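You operate a simulated robot arm through the tools that you are given. There is no shell and no other tool. Be economical: measure what you need, move in short steps, check, and stop when the job is done.

You are at the controls of a simulated robot arm. One attempt, no reset.

JOB
Put the brown sugar lump from the top of the long table on the wardrobe key.
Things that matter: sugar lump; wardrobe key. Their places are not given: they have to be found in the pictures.

Only the result counts: the job must be done as asked and must still hold three seconds after the hand-in. Knocking over, shifting, dropping, spilling or breaking anything else fails it.

ROBOT AND FRAMES
A 6-joint arm with a two-finger parallel gripper, fixed in place. Base frame: the origin is at the foot of the arm, x ahead of it, y to its left, z up; the work surface is at about z = 0. Lengths are in m, angles in degrees, forces in N, time in s.
With the tool pointing down near the work surface it reaches from about 0.18 to 0.46 m from the base axis. Its first joint turns from -70.0 to 70.0 degrees. Payload 1.9 kg.
Tool frame: the origin (TCP) lies between the finger pads and is the grasp point; the fingertips stand 0.023 m ahead of it; z points along the fingers, y is the line along which they close. The gripper opens to 0.094 m. The fingers are 0.038 m wide and 0.01 m thick; the gripper's body (0.054 by 0.096 m) begins 0.039 m behind the TCP.
Orientation is told as [roll, pitch, yaw] about the base's x, y, z axes, in that order, counted from this pose: with the fingers straight down and closing along the base's y, the tool's x points along the base's -x, its y along +y and its z along -z.

CONTROLS
- The arm moves only by the tool servo_tool. Its argument "commands" is a list of rows, each an object of numbers (a shift or turn left out is 0, a gripper value left out holds the last): "dx", "dy", "dz": the shift along the base's x, y, z in mm; "rx", "ry", "rz": the turn, a rotation vector about the base's x, y, z in degrees; "grip": the finger opening in mm, from 0 to 94. In form: [{"dx": .., "dy": .., "dz": .., "rx": .., "ry": .., "rz": .., "grip": ..}, ...]. A call has 1 to 12 rows; each row is the pose to reach, as a shift and turn from the pose commanded when the call began. Rows are played at 5 a second. More than 0.05 m and 8.6 degrees between two rows, or a gripper value outside its range, and nothing of the call is played. A pose out of reach is approached as far as the arm can. The call stops where the force on the tool passes 40 N (or 10 N more than at its start, if that is more) or the arm is blocked; 0.2 s more then pass. Each finger travels about 0.108 m/s and halts on what it meets, pressing with about 25 N; the grip force reading is that of the motor and also rises with nothing between the fingers. The clock runs only during rows and for 0.2 s after the last one: add rows that repeat a pose to give the fingers time. The reply holds the time, the measured pose of the TCP, the force on the tool along the base axes, the opening and the grip force, in the units named above and with some noise, and new pictures: "show" is both (left out), scene, wrist or none.
- Cameras (640 x 400 px; columns grow to the right, rows downward): "scene" is fixed at [0.0326, 0.2968, 0.4333]; the picture's right is [-0.93, -0.36, 0.00], its down [-0.17, 0.45, -0.88] and it looks along [0.31, -0.82, -0.48] (base axes); focal length 315 px, centre (320, 200). "wrist" rides on the gripper at [0.086, 0.016, -0.074] in the tool frame; the picture's right is [-0.18, 0.98, 0.00], its down [-0.58, -0.11, -0.81] and it looks along [-0.79, -0.15, 0.59] (tool axes); focal length 243 px, centre (320, 200).
- measure_at(camera, pixels): for up to 12 pixels [column, row] of the newest picture of that camera ("zoom" is the newest enlarged one), the place [x, y, z] in the base frame of the surface seen there, good to about 0.002 m. It takes no simulated time.
- zoom(camera, box): a new picture of the part [left, top, right, bottom] of that camera's present view, enlarged. It takes no simulated time.
- finish_job(): hands the job in; it is judged then, once.

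Go step by step. Measure first, check grasps and placings, and put right what went wrong. The budget is 60 turns and 170 pictures, counting those below and the enlarged ones. Unless the task says otherwise, let go and move clear before handing in, and close with one line.

The tools are called after "Request:" by a JSON object that holds its "method" and its "body". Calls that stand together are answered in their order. servo_tool: Moves the arm, as the interface text tells. Its arguments: {"type":"object","properties":{"commands":{"type":"array","items":{"type":"object","properties":{"dx":{"type":"number"},"dy":{"type":"number"},"dz":{"type":"number"},"rx":{"type":"number"},"ry":{"type":"number"},"rz":{"type":"number"},"grip":{"type":"number"}}}},"show":{"type":"string","enum":["both","scene","wrist","none"]}},"required":["commands"]} The other tools are called the same way: measure_at (camera, pixels) gives the place of the surface under pixels of a picture; zoom (camera, box) takes an enlarged picture of a part of a camera's view; finish_job () hands the job in.

At the start:

```text
t: 0.0
eef_pos: [0.2109, -0.2156, 0.2767]
tcp_rot: [0.0, 0.0, -0.1]
force: [0.2, 0.2, -0.7]
opening: 0.0937
finger_force: 0.0
```

scene: 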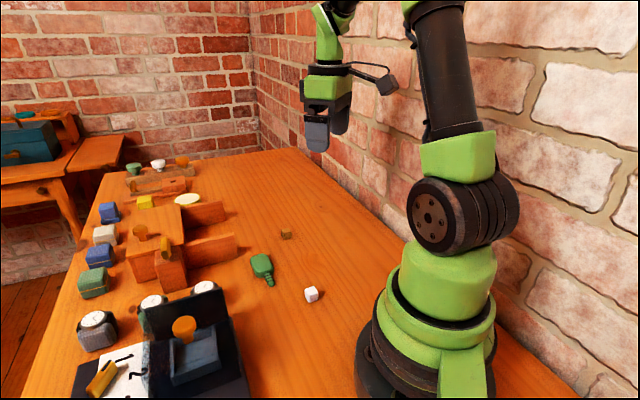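
wrist: 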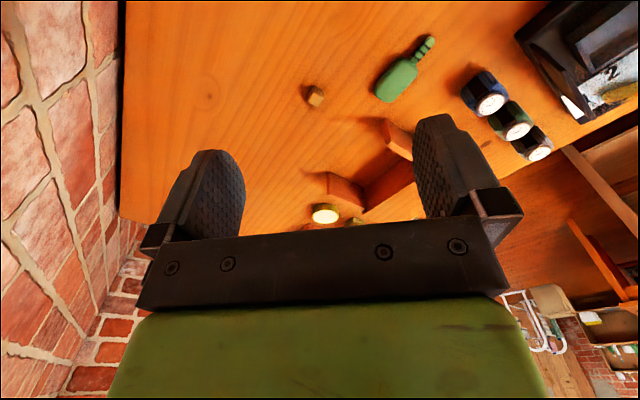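

The scene shows a brown cube at (286,233), a white cube at (311,294) and a green key-like thing at (262,268). I zoom in to identify them.

Request:
{"method": "zoom", "body": {"camera": "scene", "box": [230, 210, 340, 310]}}

Request:
{"method": "zoom", "body": {"camera": "scene", "box": [70, 140, 250, 260]}}

Request:
{"method": "zoom", "body": {"camera": "scene", "box": [70, 240, 270, 400]}}

Request:
{"method": "measure_at", "body": {"camera": "scene", "pixels": [[286, 233], [286, 230], [311, 294], [262, 262], [262, 268], [269, 281], [255, 256], [270, 285]]}}

```text
4.00 times, centred on (285, 260) of scene
```

zoom: 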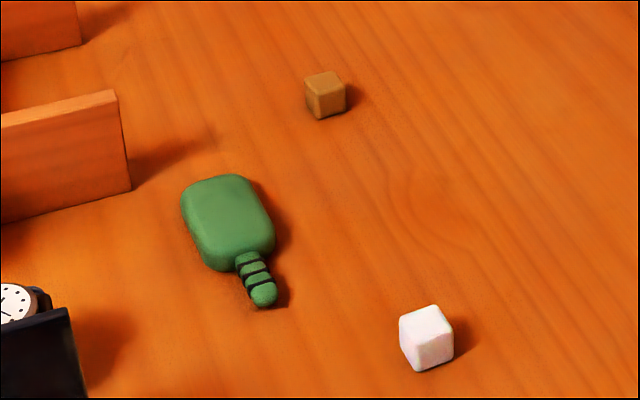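

```text
3.33 times, centred on (160, 200) of scene
```

zoom: 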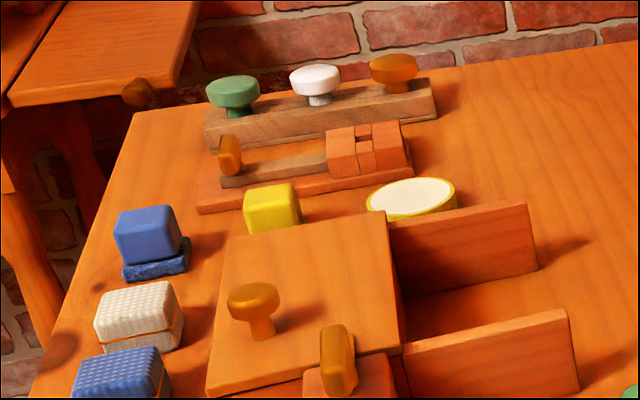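

```text
2.50 times, centred on (170, 320) of scene
```

zoom: 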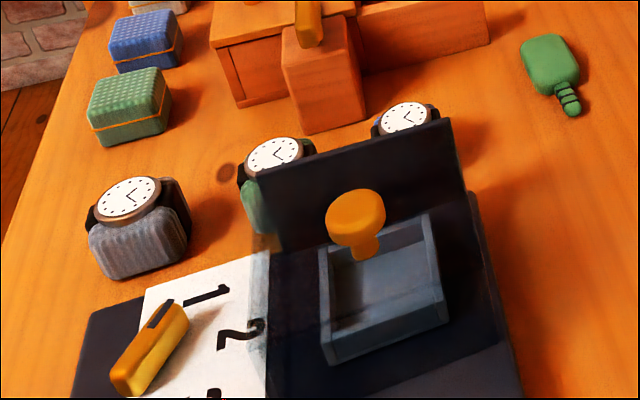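

```text
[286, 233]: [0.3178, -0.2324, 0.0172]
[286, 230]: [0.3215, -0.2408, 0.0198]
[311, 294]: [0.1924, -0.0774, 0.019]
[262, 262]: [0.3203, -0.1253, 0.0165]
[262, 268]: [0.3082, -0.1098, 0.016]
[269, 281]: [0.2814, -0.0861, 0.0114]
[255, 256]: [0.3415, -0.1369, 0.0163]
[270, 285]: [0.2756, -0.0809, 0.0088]
```

The brown cube and green item are clear, but there are other key-like yellow pieces. I zoom in closer on those and look from the wrist.

Request:
{"method": "zoom", "body": {"camera": "scene", "box": [120, 210, 220, 295]}}

Request:
{"method": "zoom", "body": {"camera": "scene", "box": [0, 95, 130, 195]}}

Request:
{"method": "zoom", "body": {"camera": "wrist", "box": [290, 20, 450, 120]}}

Request:
{"method": "zoom", "body": {"camera": "scene", "box": [110, 150, 210, 215]}}

Request:
{"method": "zoom", "body": {"camera": "scene", "box": [70, 310, 230, 400]}}

```text
4.71 times, centred on (170, 252) of scene
```

zoom: 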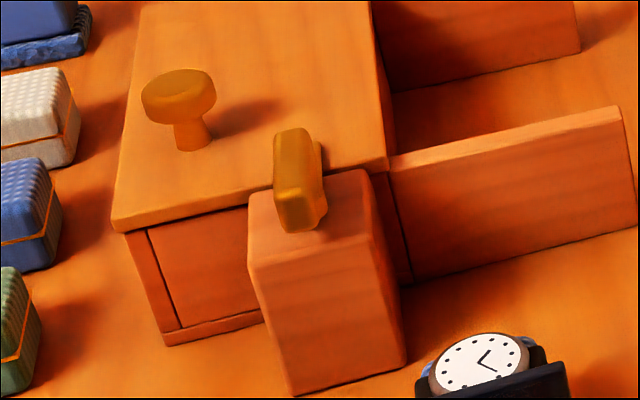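

```text
4.00 times, centred on (65, 145) of scene
```

zoom: 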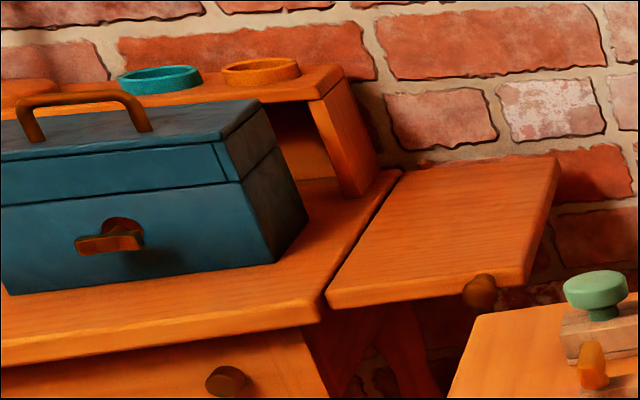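

```text
4.00 times, centred on (370, 70) of wrist
```

zoom: 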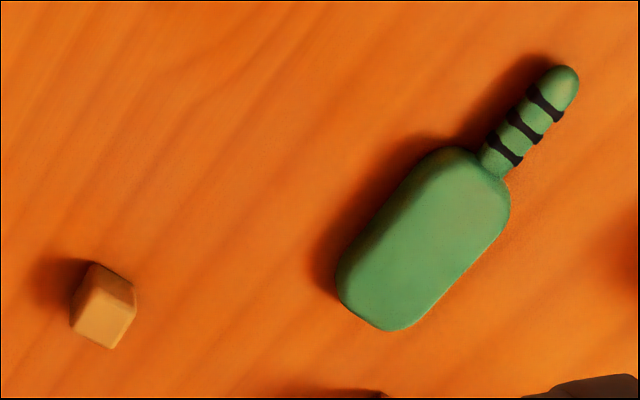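

```text
6.15 times, centred on (160, 182) of scene
```

zoom: 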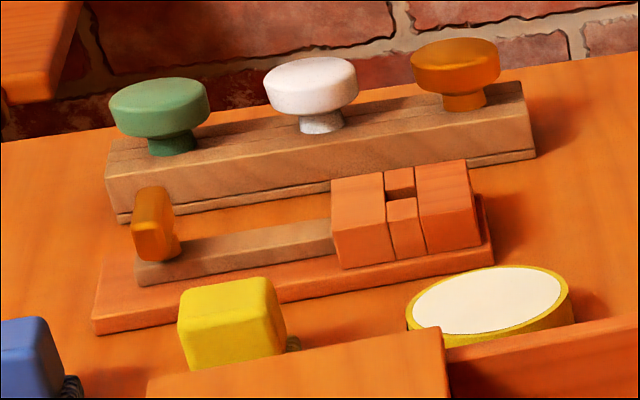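

```text
4.00 times, centred on (150, 355) of scene
```

zoom: 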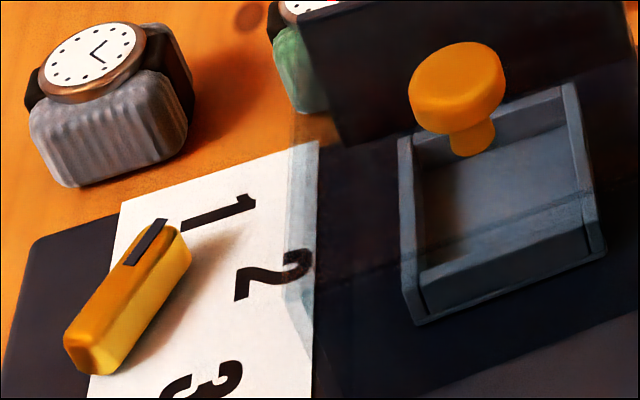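

The green piece (bow plus ringed shank) is the key, and the brown cube is the lump. I zoom in on both for edges.

Request:
{"method": "zoom", "body": {"camera": "scene", "box": [270, 223, 302, 243]}}

Request:
{"method": "zoom", "body": {"camera": "wrist", "box": [296, 80, 328, 110]}}

```text
16.00 times, centred on (286, 233) of scene
```

zoom: 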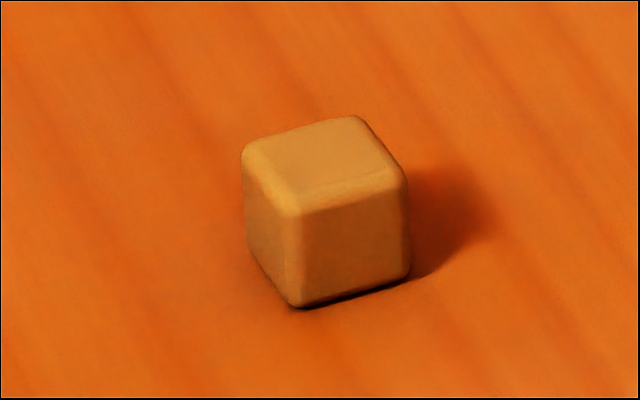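

```text
13.33 times, centred on (312, 95) of wrist
```

zoom: 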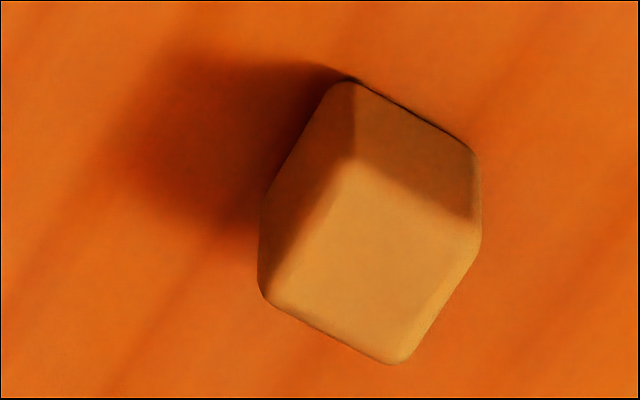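

Wrist zoom shows the top face with corners near (352,162), (470,220), (270,290), (395,355). Measuring these.

Request:
{"method": "measure_at", "body": {"camera": "zoom", "pixels": [[355, 170], [460, 225], [282, 288], [392, 345], [370, 260]]}}

Request:
{"method": "measure_at", "body": {"camera": "scene", "pixels": [[253, 257], [262, 256], [267, 262], [262, 274], [255, 270], [266, 271], [259, 262]]}}

```text
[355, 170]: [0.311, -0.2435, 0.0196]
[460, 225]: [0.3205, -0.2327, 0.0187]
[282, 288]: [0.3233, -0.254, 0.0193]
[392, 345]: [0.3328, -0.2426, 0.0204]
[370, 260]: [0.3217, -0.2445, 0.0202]
```

```text
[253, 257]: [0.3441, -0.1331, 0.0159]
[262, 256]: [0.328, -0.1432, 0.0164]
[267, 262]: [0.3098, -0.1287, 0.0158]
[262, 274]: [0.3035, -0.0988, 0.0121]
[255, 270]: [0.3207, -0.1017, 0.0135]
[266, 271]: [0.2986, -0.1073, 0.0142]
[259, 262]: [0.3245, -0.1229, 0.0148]
```

The lump is centred near (0.322, -0.243), about 20 mm in size, with edges at about 48° and -41°. I move above it and turn the tool -41°.

Request:
{"method": "servo_tool", "body": {"commands": [{"dx": 18, "dy": -4, "dz": -28, "rz": -7, "grip": 60}, {"dx": 37, "dy": -9, "dz": -57, "rz": -14, "grip": 60}, {"dx": 56, "dy": -14, "dz": -86, "rz": -21, "grip": 60}, {"dx": 75, "dy": -18, "dz": -115, "rz": -28, "grip": 60}, {"dx": 94, "dy": -23, "dz": -145, "rz": -35, "grip": 60}, {"dx": 111, "dy": -27.4, "dz": -177, "rz": -41.5, "grip": 60}, {"dx": 111, "dy": -27.4, "dz": -177, "rz": -41.5, "grip": 60}]}}

```text
t: 1.6
eef_pos: [0.3222, -0.2426, 0.0977]
tcp_rot: [0.0, 0.0, -41.6]
force: [0.9, 1.0, 0.6]
opening: 0.06
finger_force: 0.1
```

scene: 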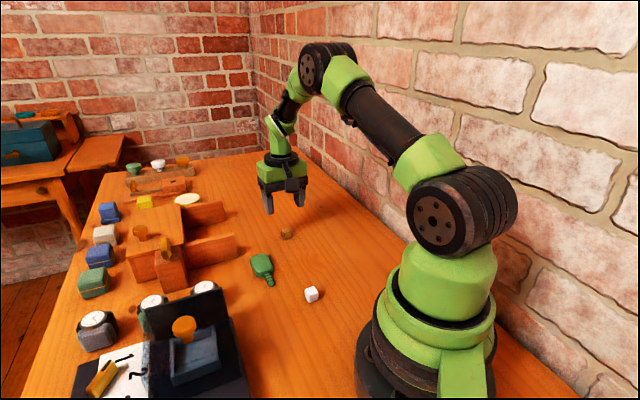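
wrist: 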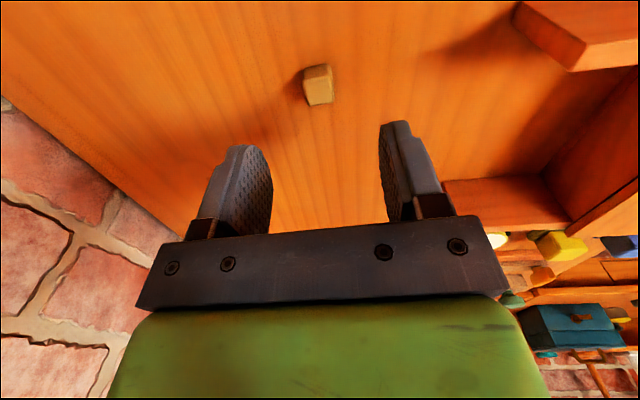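

The lump is at (318,85) between the fingers, and roughly aligned. I refine its place and angle from this closer view.

Request:
{"method": "zoom", "body": {"camera": "wrist", "box": [294, 55, 342, 115]}}

```text
6.67 times, centred on (318, 85) of wrist
```

zoom: 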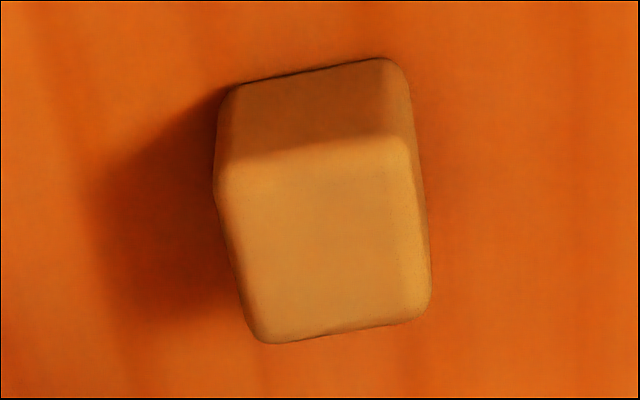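

Request:
{"method": "measure_at", "body": {"camera": "zoom", "pixels": [[235, 175], [395, 150], [265, 325], [415, 305], [325, 245]]}}

Request:
{"method": "measure_at", "body": {"camera": "wrist", "pixels": [[510, 20], [540, 60], [450, 190]]}}

```text
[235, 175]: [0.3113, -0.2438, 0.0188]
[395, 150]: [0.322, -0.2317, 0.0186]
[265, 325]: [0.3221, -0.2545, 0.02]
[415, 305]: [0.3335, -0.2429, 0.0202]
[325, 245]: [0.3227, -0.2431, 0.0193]
```

```text
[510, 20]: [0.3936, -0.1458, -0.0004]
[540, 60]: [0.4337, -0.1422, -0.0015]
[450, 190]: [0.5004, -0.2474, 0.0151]
```

Centre is (0.3225, -0.243), edge angle about 47°. I descend to z ≈ 0.026 with a small turn, then close.

Request:
{"method": "servo_tool", "body": {"commands": [{"dx": 0.3, "dy": -0.5, "dz": -25, "rz": -1.5, "grip": 50}, {"dx": 0.3, "dy": -0.5, "dz": -50, "rz": -1.5, "grip": 50}, {"dx": 0.3, "dy": -0.5, "dz": -71.5, "rz": -1.5, "grip": 50}, {"dx": 0.3, "dy": -0.5, "dz": -71.5, "rz": -1.5, "grip": 50}, {"dx": 0.3, "dy": -0.5, "dz": -71.5, "rz": -1.5, "grip": 35}, {"dx": 0.3, "dy": -0.5, "dz": -71.5, "rz": -1.5, "grip": 28}, {"dx": 0.3, "dy": -0.5, "dz": -71.5, "rz": -1.5, "grip": 14}, {"dx": 0.3, "dy": -0.5, "dz": -71.5, "rz": -1.5, "grip": 14}, {"dx": 0.3, "dy": -0.5, "dz": -71.5, "rz": -1.5, "grip": 14}]}}

```text
t: 3.6
eef_pos: [0.3236, -0.243, 0.0272]
tcp_rot: [-0.1, 0.0, -43.1]
force: [-0.4, -0.1, 0.3]
opening: 0.0182
finger_force: 24.8
```

scene: 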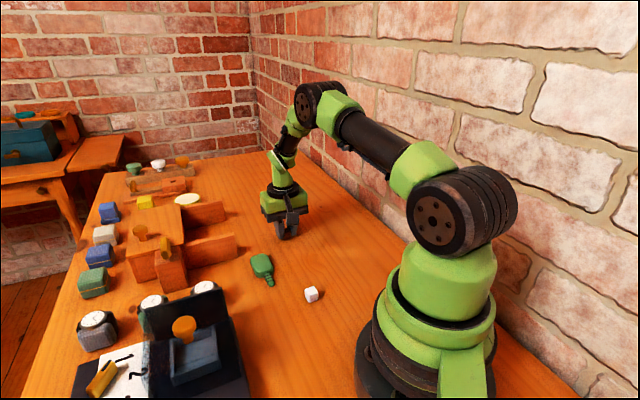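
wrist: 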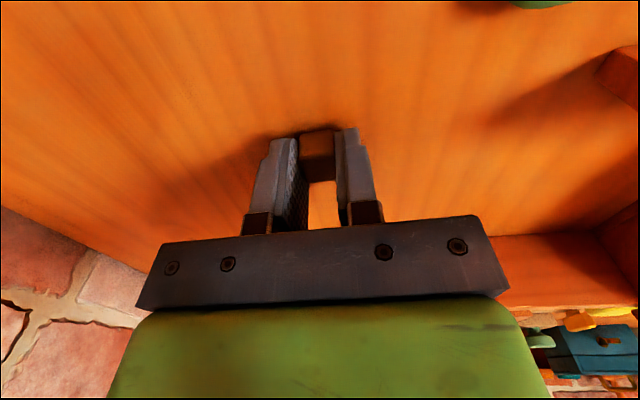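

The lump is held (opening 18.2 mm, 25 N). I lift it, and measure the door ends and key again from the scene camera.

Request:
{"method": "servo_tool", "body": {"commands": [{"dz": 20, "grip": 14}, {"dz": 45, "grip": 14}, {"dz": 75, "grip": 14}, {"dz": 75, "grip": 14}]}}

Request:
{"method": "measure_at", "body": {"camera": "scene", "pixels": [[234, 236], [238, 250], [222, 204], [226, 218], [215, 285], [238, 290], [260, 265]]}}

Request:
{"method": "zoom", "body": {"camera": "scene", "box": [240, 245, 288, 290]}}

```text
t: 4.6
eef_pos: [0.323, -0.2423, 0.1029]
tcp_rot: [0.0, 0.0, -43.1]
force: [0.2, -0.6, 0.0]
opening: 0.0183
finger_force: 24.6
```

scene: 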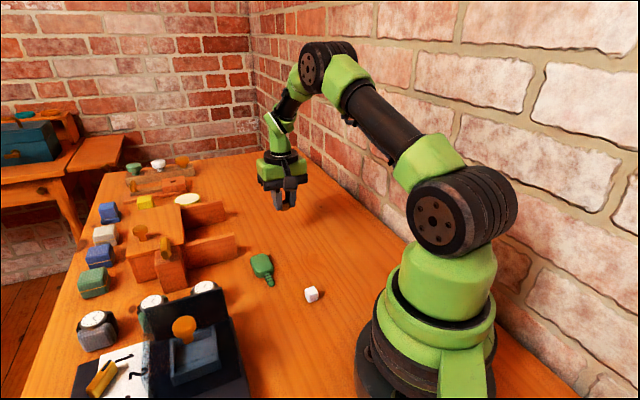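
wrist: 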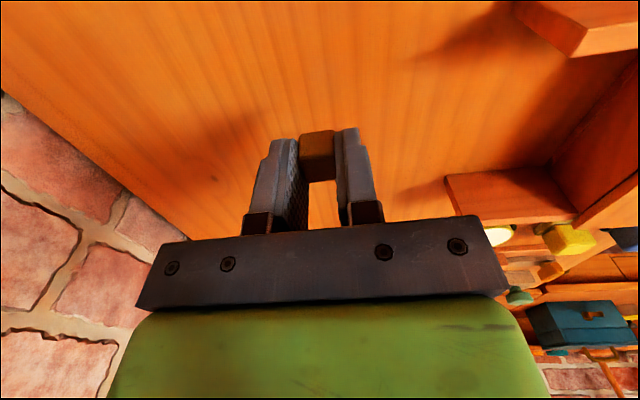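

```text
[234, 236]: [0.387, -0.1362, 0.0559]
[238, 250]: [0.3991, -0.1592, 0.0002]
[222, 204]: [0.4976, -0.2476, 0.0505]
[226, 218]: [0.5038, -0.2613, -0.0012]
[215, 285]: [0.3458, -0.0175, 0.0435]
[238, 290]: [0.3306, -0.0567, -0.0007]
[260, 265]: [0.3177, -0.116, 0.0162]
```

```text
8.89 times, centred on (264, 268) of scene
```

zoom: 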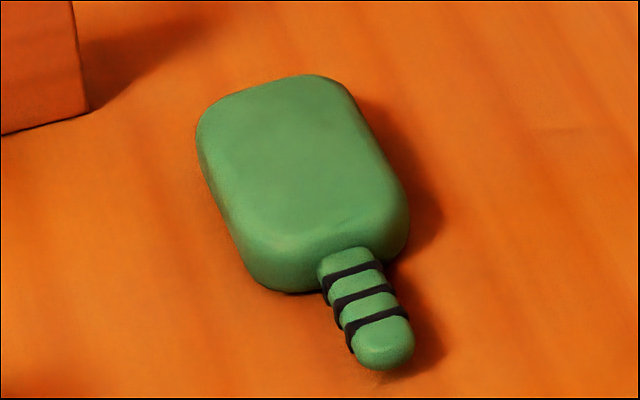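

The door top is 0.056 high at (0.387, -0.136), below the gripper body at placing height. I measure the flat top of the bow in the zoom.

Request:
{"method": "measure_at", "body": {"camera": "zoom", "pixels": [[298, 160], [225, 115], [320, 95], [260, 215], [360, 195], [280, 130], [320, 180], [200, 140], [290, 285]]}}

```text
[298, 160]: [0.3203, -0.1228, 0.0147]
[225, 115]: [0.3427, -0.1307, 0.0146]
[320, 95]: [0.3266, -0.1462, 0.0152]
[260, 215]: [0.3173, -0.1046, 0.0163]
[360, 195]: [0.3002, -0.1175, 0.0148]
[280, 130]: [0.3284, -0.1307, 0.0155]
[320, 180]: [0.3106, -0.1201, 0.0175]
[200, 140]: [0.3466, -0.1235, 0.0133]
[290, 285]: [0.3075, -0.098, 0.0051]
```

The bow centre is about (0.3215, -0.1245), top z ≈ 0.0155. I carry the lump above it.

Request:
{"method": "servo_tool", "body": {"commands": [{"dx": 0, "dy": 30, "grip": 14}, {"dx": -1, "dy": 60, "grip": 14}, {"dx": -1.5, "dy": 90, "grip": 14}, {"dx": -1.5, "dy": 118, "grip": 14}, {"dx": -1.5, "dy": 118, "dz": -20, "grip": 14}, {"dx": -1.5, "dy": 118, "dz": -40, "grip": 14}, {"dx": -1.5, "dy": 118, "dz": -40, "grip": 14}]}}

```text
t: 6.2
eef_pos: [0.3212, -0.1256, 0.0632]
tcp_rot: [0.0, -0.1, -42.9]
force: [0.3, 0.5, -0.3]
opening: 0.0179
finger_force: 25.3
```

scene: 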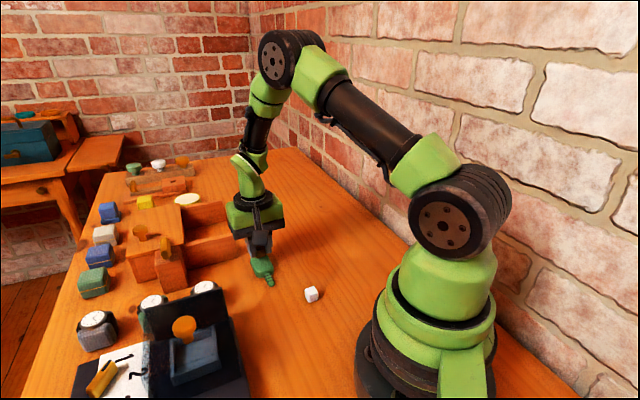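
wrist: 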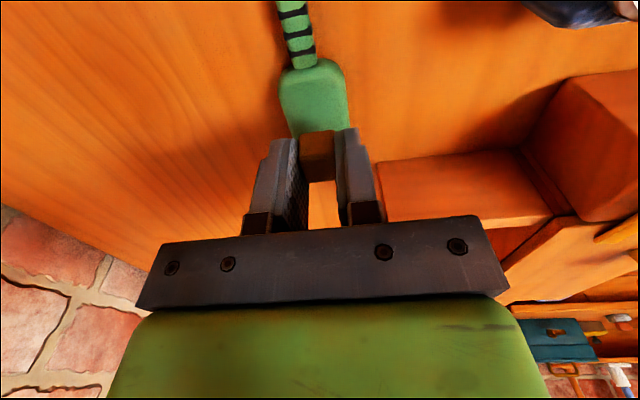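

The lump is aligned over the bow. I lower to about 1 mm above contact and check.

Request:
{"method": "servo_tool", "body": {"commands": [{"dy": 0.5, "dz": -8, "grip": 14}, {"dy": 0.5, "dz": -15, "grip": 14}, {"dy": 0.5, "dz": -19, "grip": 14}, {"dy": 0.5, "dz": -19, "grip": 14}]}}

Request:
{"method": "zoom", "body": {"camera": "scene", "box": [225, 220, 300, 290]}}

Request:
{"method": "zoom", "body": {"camera": "wrist", "box": [240, 40, 400, 180]}}

```text
t: 7.2
eef_pos: [0.3209, -0.1256, 0.0438]
tcp_rot: [0.0, 0.0, -43.0]
force: [0.7, -0.5, -0.1]
opening: 0.0183
finger_force: 24.8
```

scene: 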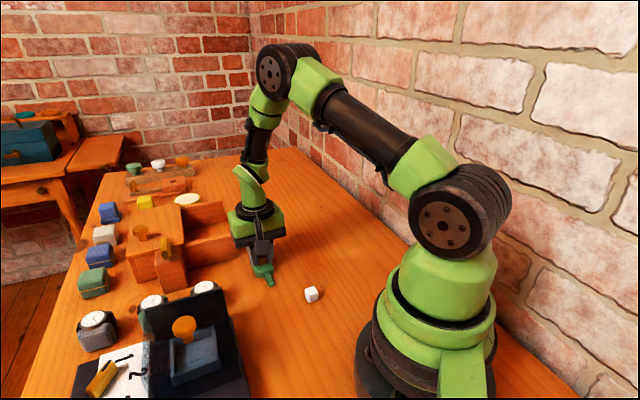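
wrist: 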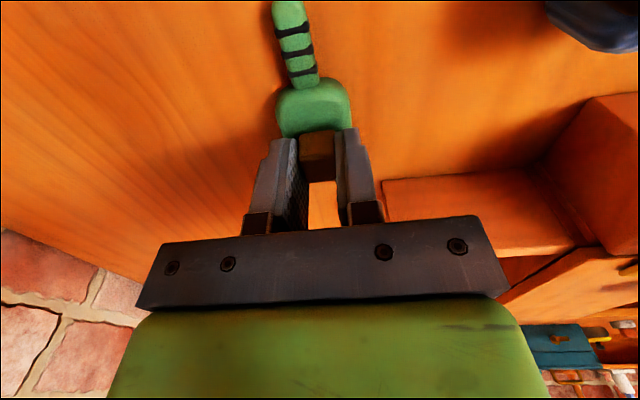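

```text
5.71 times, centred on (262, 255) of scene
```

zoom: 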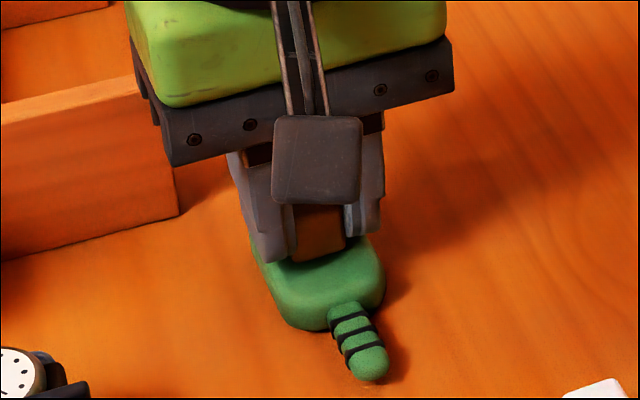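

```text
2.86 times, centred on (320, 110) of wrist
```

zoom: 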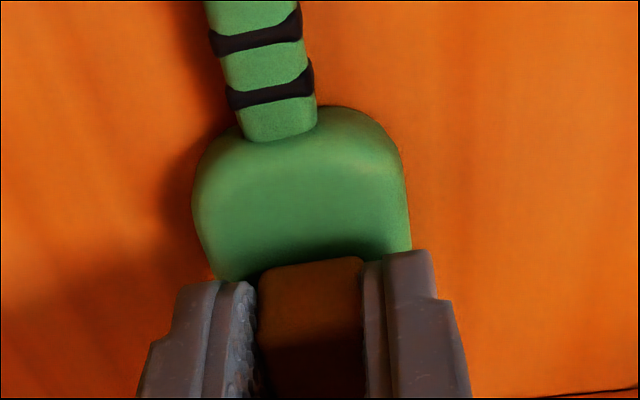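

The lump sits just over the bow, slightly to the far end. I nudge 3 mm towards the shank and lower gently.

Request:
{"method": "servo_tool", "body": {"commands": [{"dx": -1.5, "dy": 2.5, "dz": 0, "grip": 14}, {"dx": -1.5, "dy": 2.5, "dz": -0.7, "grip": 14}, {"dx": -1.5, "dy": 2.5, "dz": -1.2, "grip": 14}, {"dx": -1.5, "dy": 2.5, "dz": -1.2, "grip": 14}]}}

Request:
{"method": "zoom", "body": {"camera": "wrist", "box": [240, 40, 400, 180]}}

```text
t: 8.2
eef_pos: [0.3202, -0.1233, 0.0432]
tcp_rot: [0.0, -0.1, -43.0]
force: [-2.1, 1.4, 15.1]
opening: 0.0183
finger_force: 25.2
```

scene: 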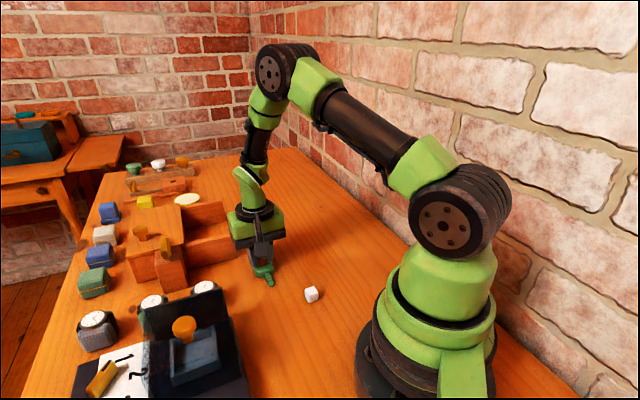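
wrist: 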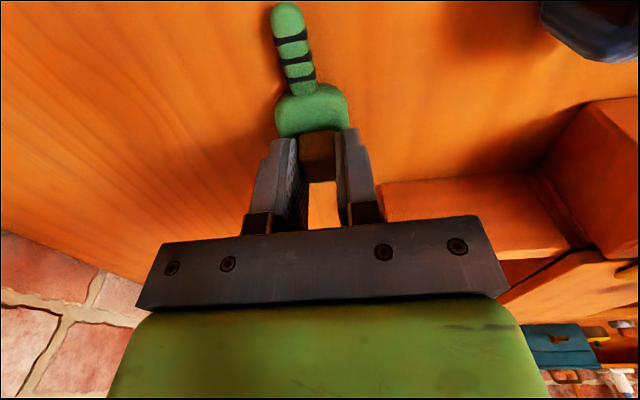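

```text
2.86 times, centred on (320, 110) of wrist
```

zoom: 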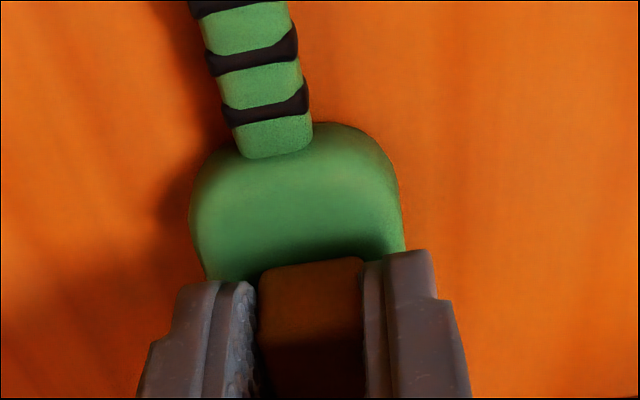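

Contact is made (15 N up). I ease 0.6 mm, open slowly, then rise straight up.

Request:
{"method": "servo_tool", "body": {"commands": [{"dz": 0.6, "grip": 14}, {"dz": 0.6, "grip": 18}, {"dz": 0.6, "grip": 22}, {"dz": 0.6, "grip": 30}, {"dz": 0.6, "grip": 36}, {"dz": 0.6, "grip": 36}, {"dz": 15, "grip": 36}, {"dz": 35, "grip": 36}, {"dz": 65, "grip": 36}, {"dz": 100, "grip": 36}, {"dz": 100, "grip": 36}]}}

Request:
{"method": "zoom", "body": {"camera": "scene", "box": [225, 220, 325, 310]}}

```text
t: 10.6
eef_pos: [0.3193, -0.1237, 0.1436]
tcp_rot: [0.0, 0.1, -43.0]
force: [0.2, 0.5, 0.0]
opening: 0.0362
finger_force: 0.1
```

scene: 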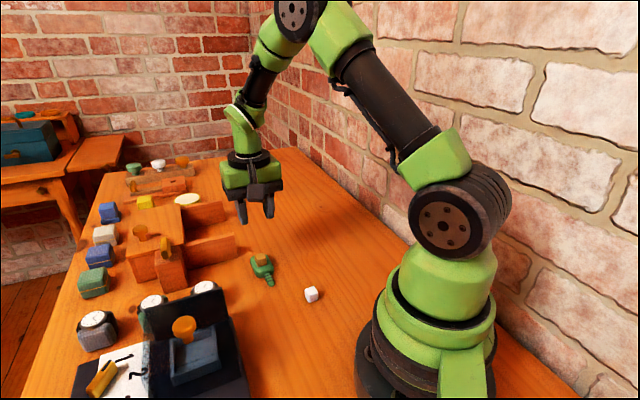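
wrist: 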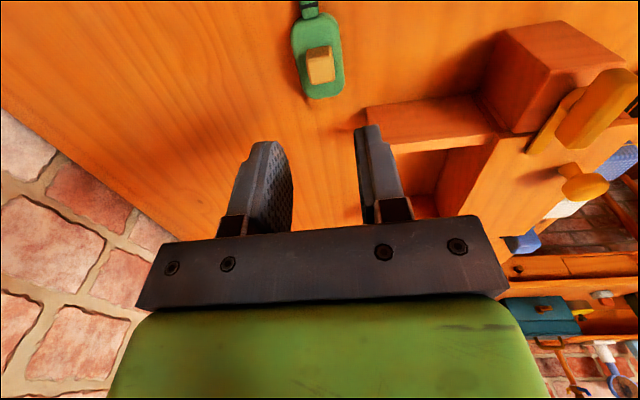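

```text
4.44 times, centred on (275, 265) of scene
```

zoom: 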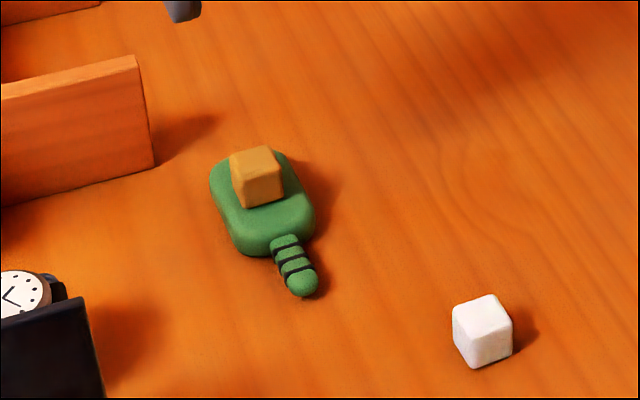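

The lump rests steadily on the green bow. Before handing in, I check that the yellow piece at wrist (595,105) is not a better match for "wardrobe key".

Request:
{"method": "zoom", "body": {"camera": "wrist", "box": [440, 10, 640, 260]}}

Request:
{"method": "zoom", "body": {"camera": "wrist", "box": [280, 0, 360, 110]}}

Request:
{"method": "measure_at", "body": {"camera": "wrist", "pixels": [[595, 105], [540, 45], [585, 185], [520, 170], [550, 110], [319, 70]]}}

```text
1.60 times, centred on (540, 135) of wrist
```

zoom: 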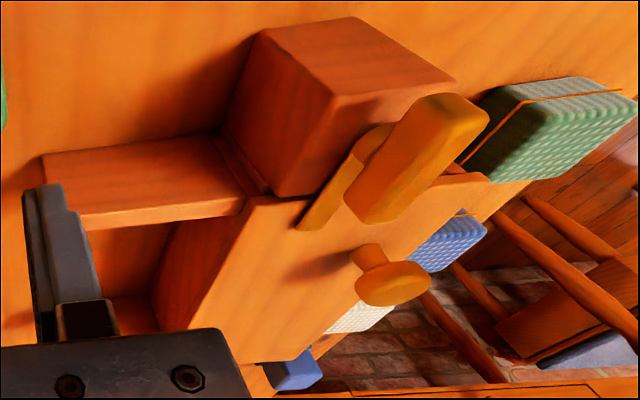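

```text
3.64 times, centred on (320, 55) of wrist
```

zoom: 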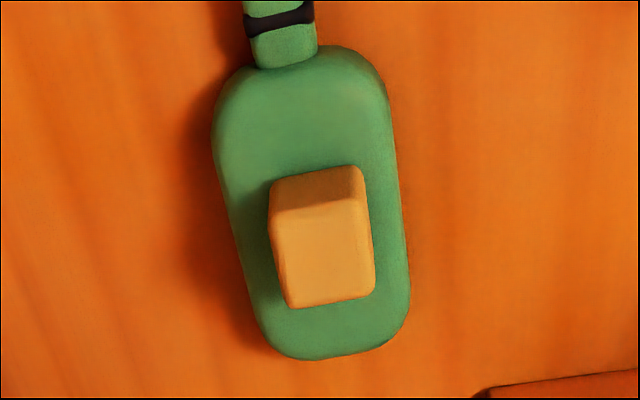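

```text
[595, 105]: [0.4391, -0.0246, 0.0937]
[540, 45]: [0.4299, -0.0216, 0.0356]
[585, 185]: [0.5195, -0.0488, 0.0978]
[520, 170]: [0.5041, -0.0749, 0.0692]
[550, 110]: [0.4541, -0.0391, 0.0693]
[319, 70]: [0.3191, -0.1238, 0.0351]
```

The yellow piece is a fixed handle on a block at height 0.094. The loose green key carries the lump (top at z 0.035, near the bow's centre), and nothing else has moved, so I hand in.

Request:
{"method": "finish_job", "body": {}}

```text
The job is handed in.
```

The brown sugar lump is resting on the bow of the green key, which I took to be the wardrobe key; the gripper has let go and moved clear, and the job is handed in.
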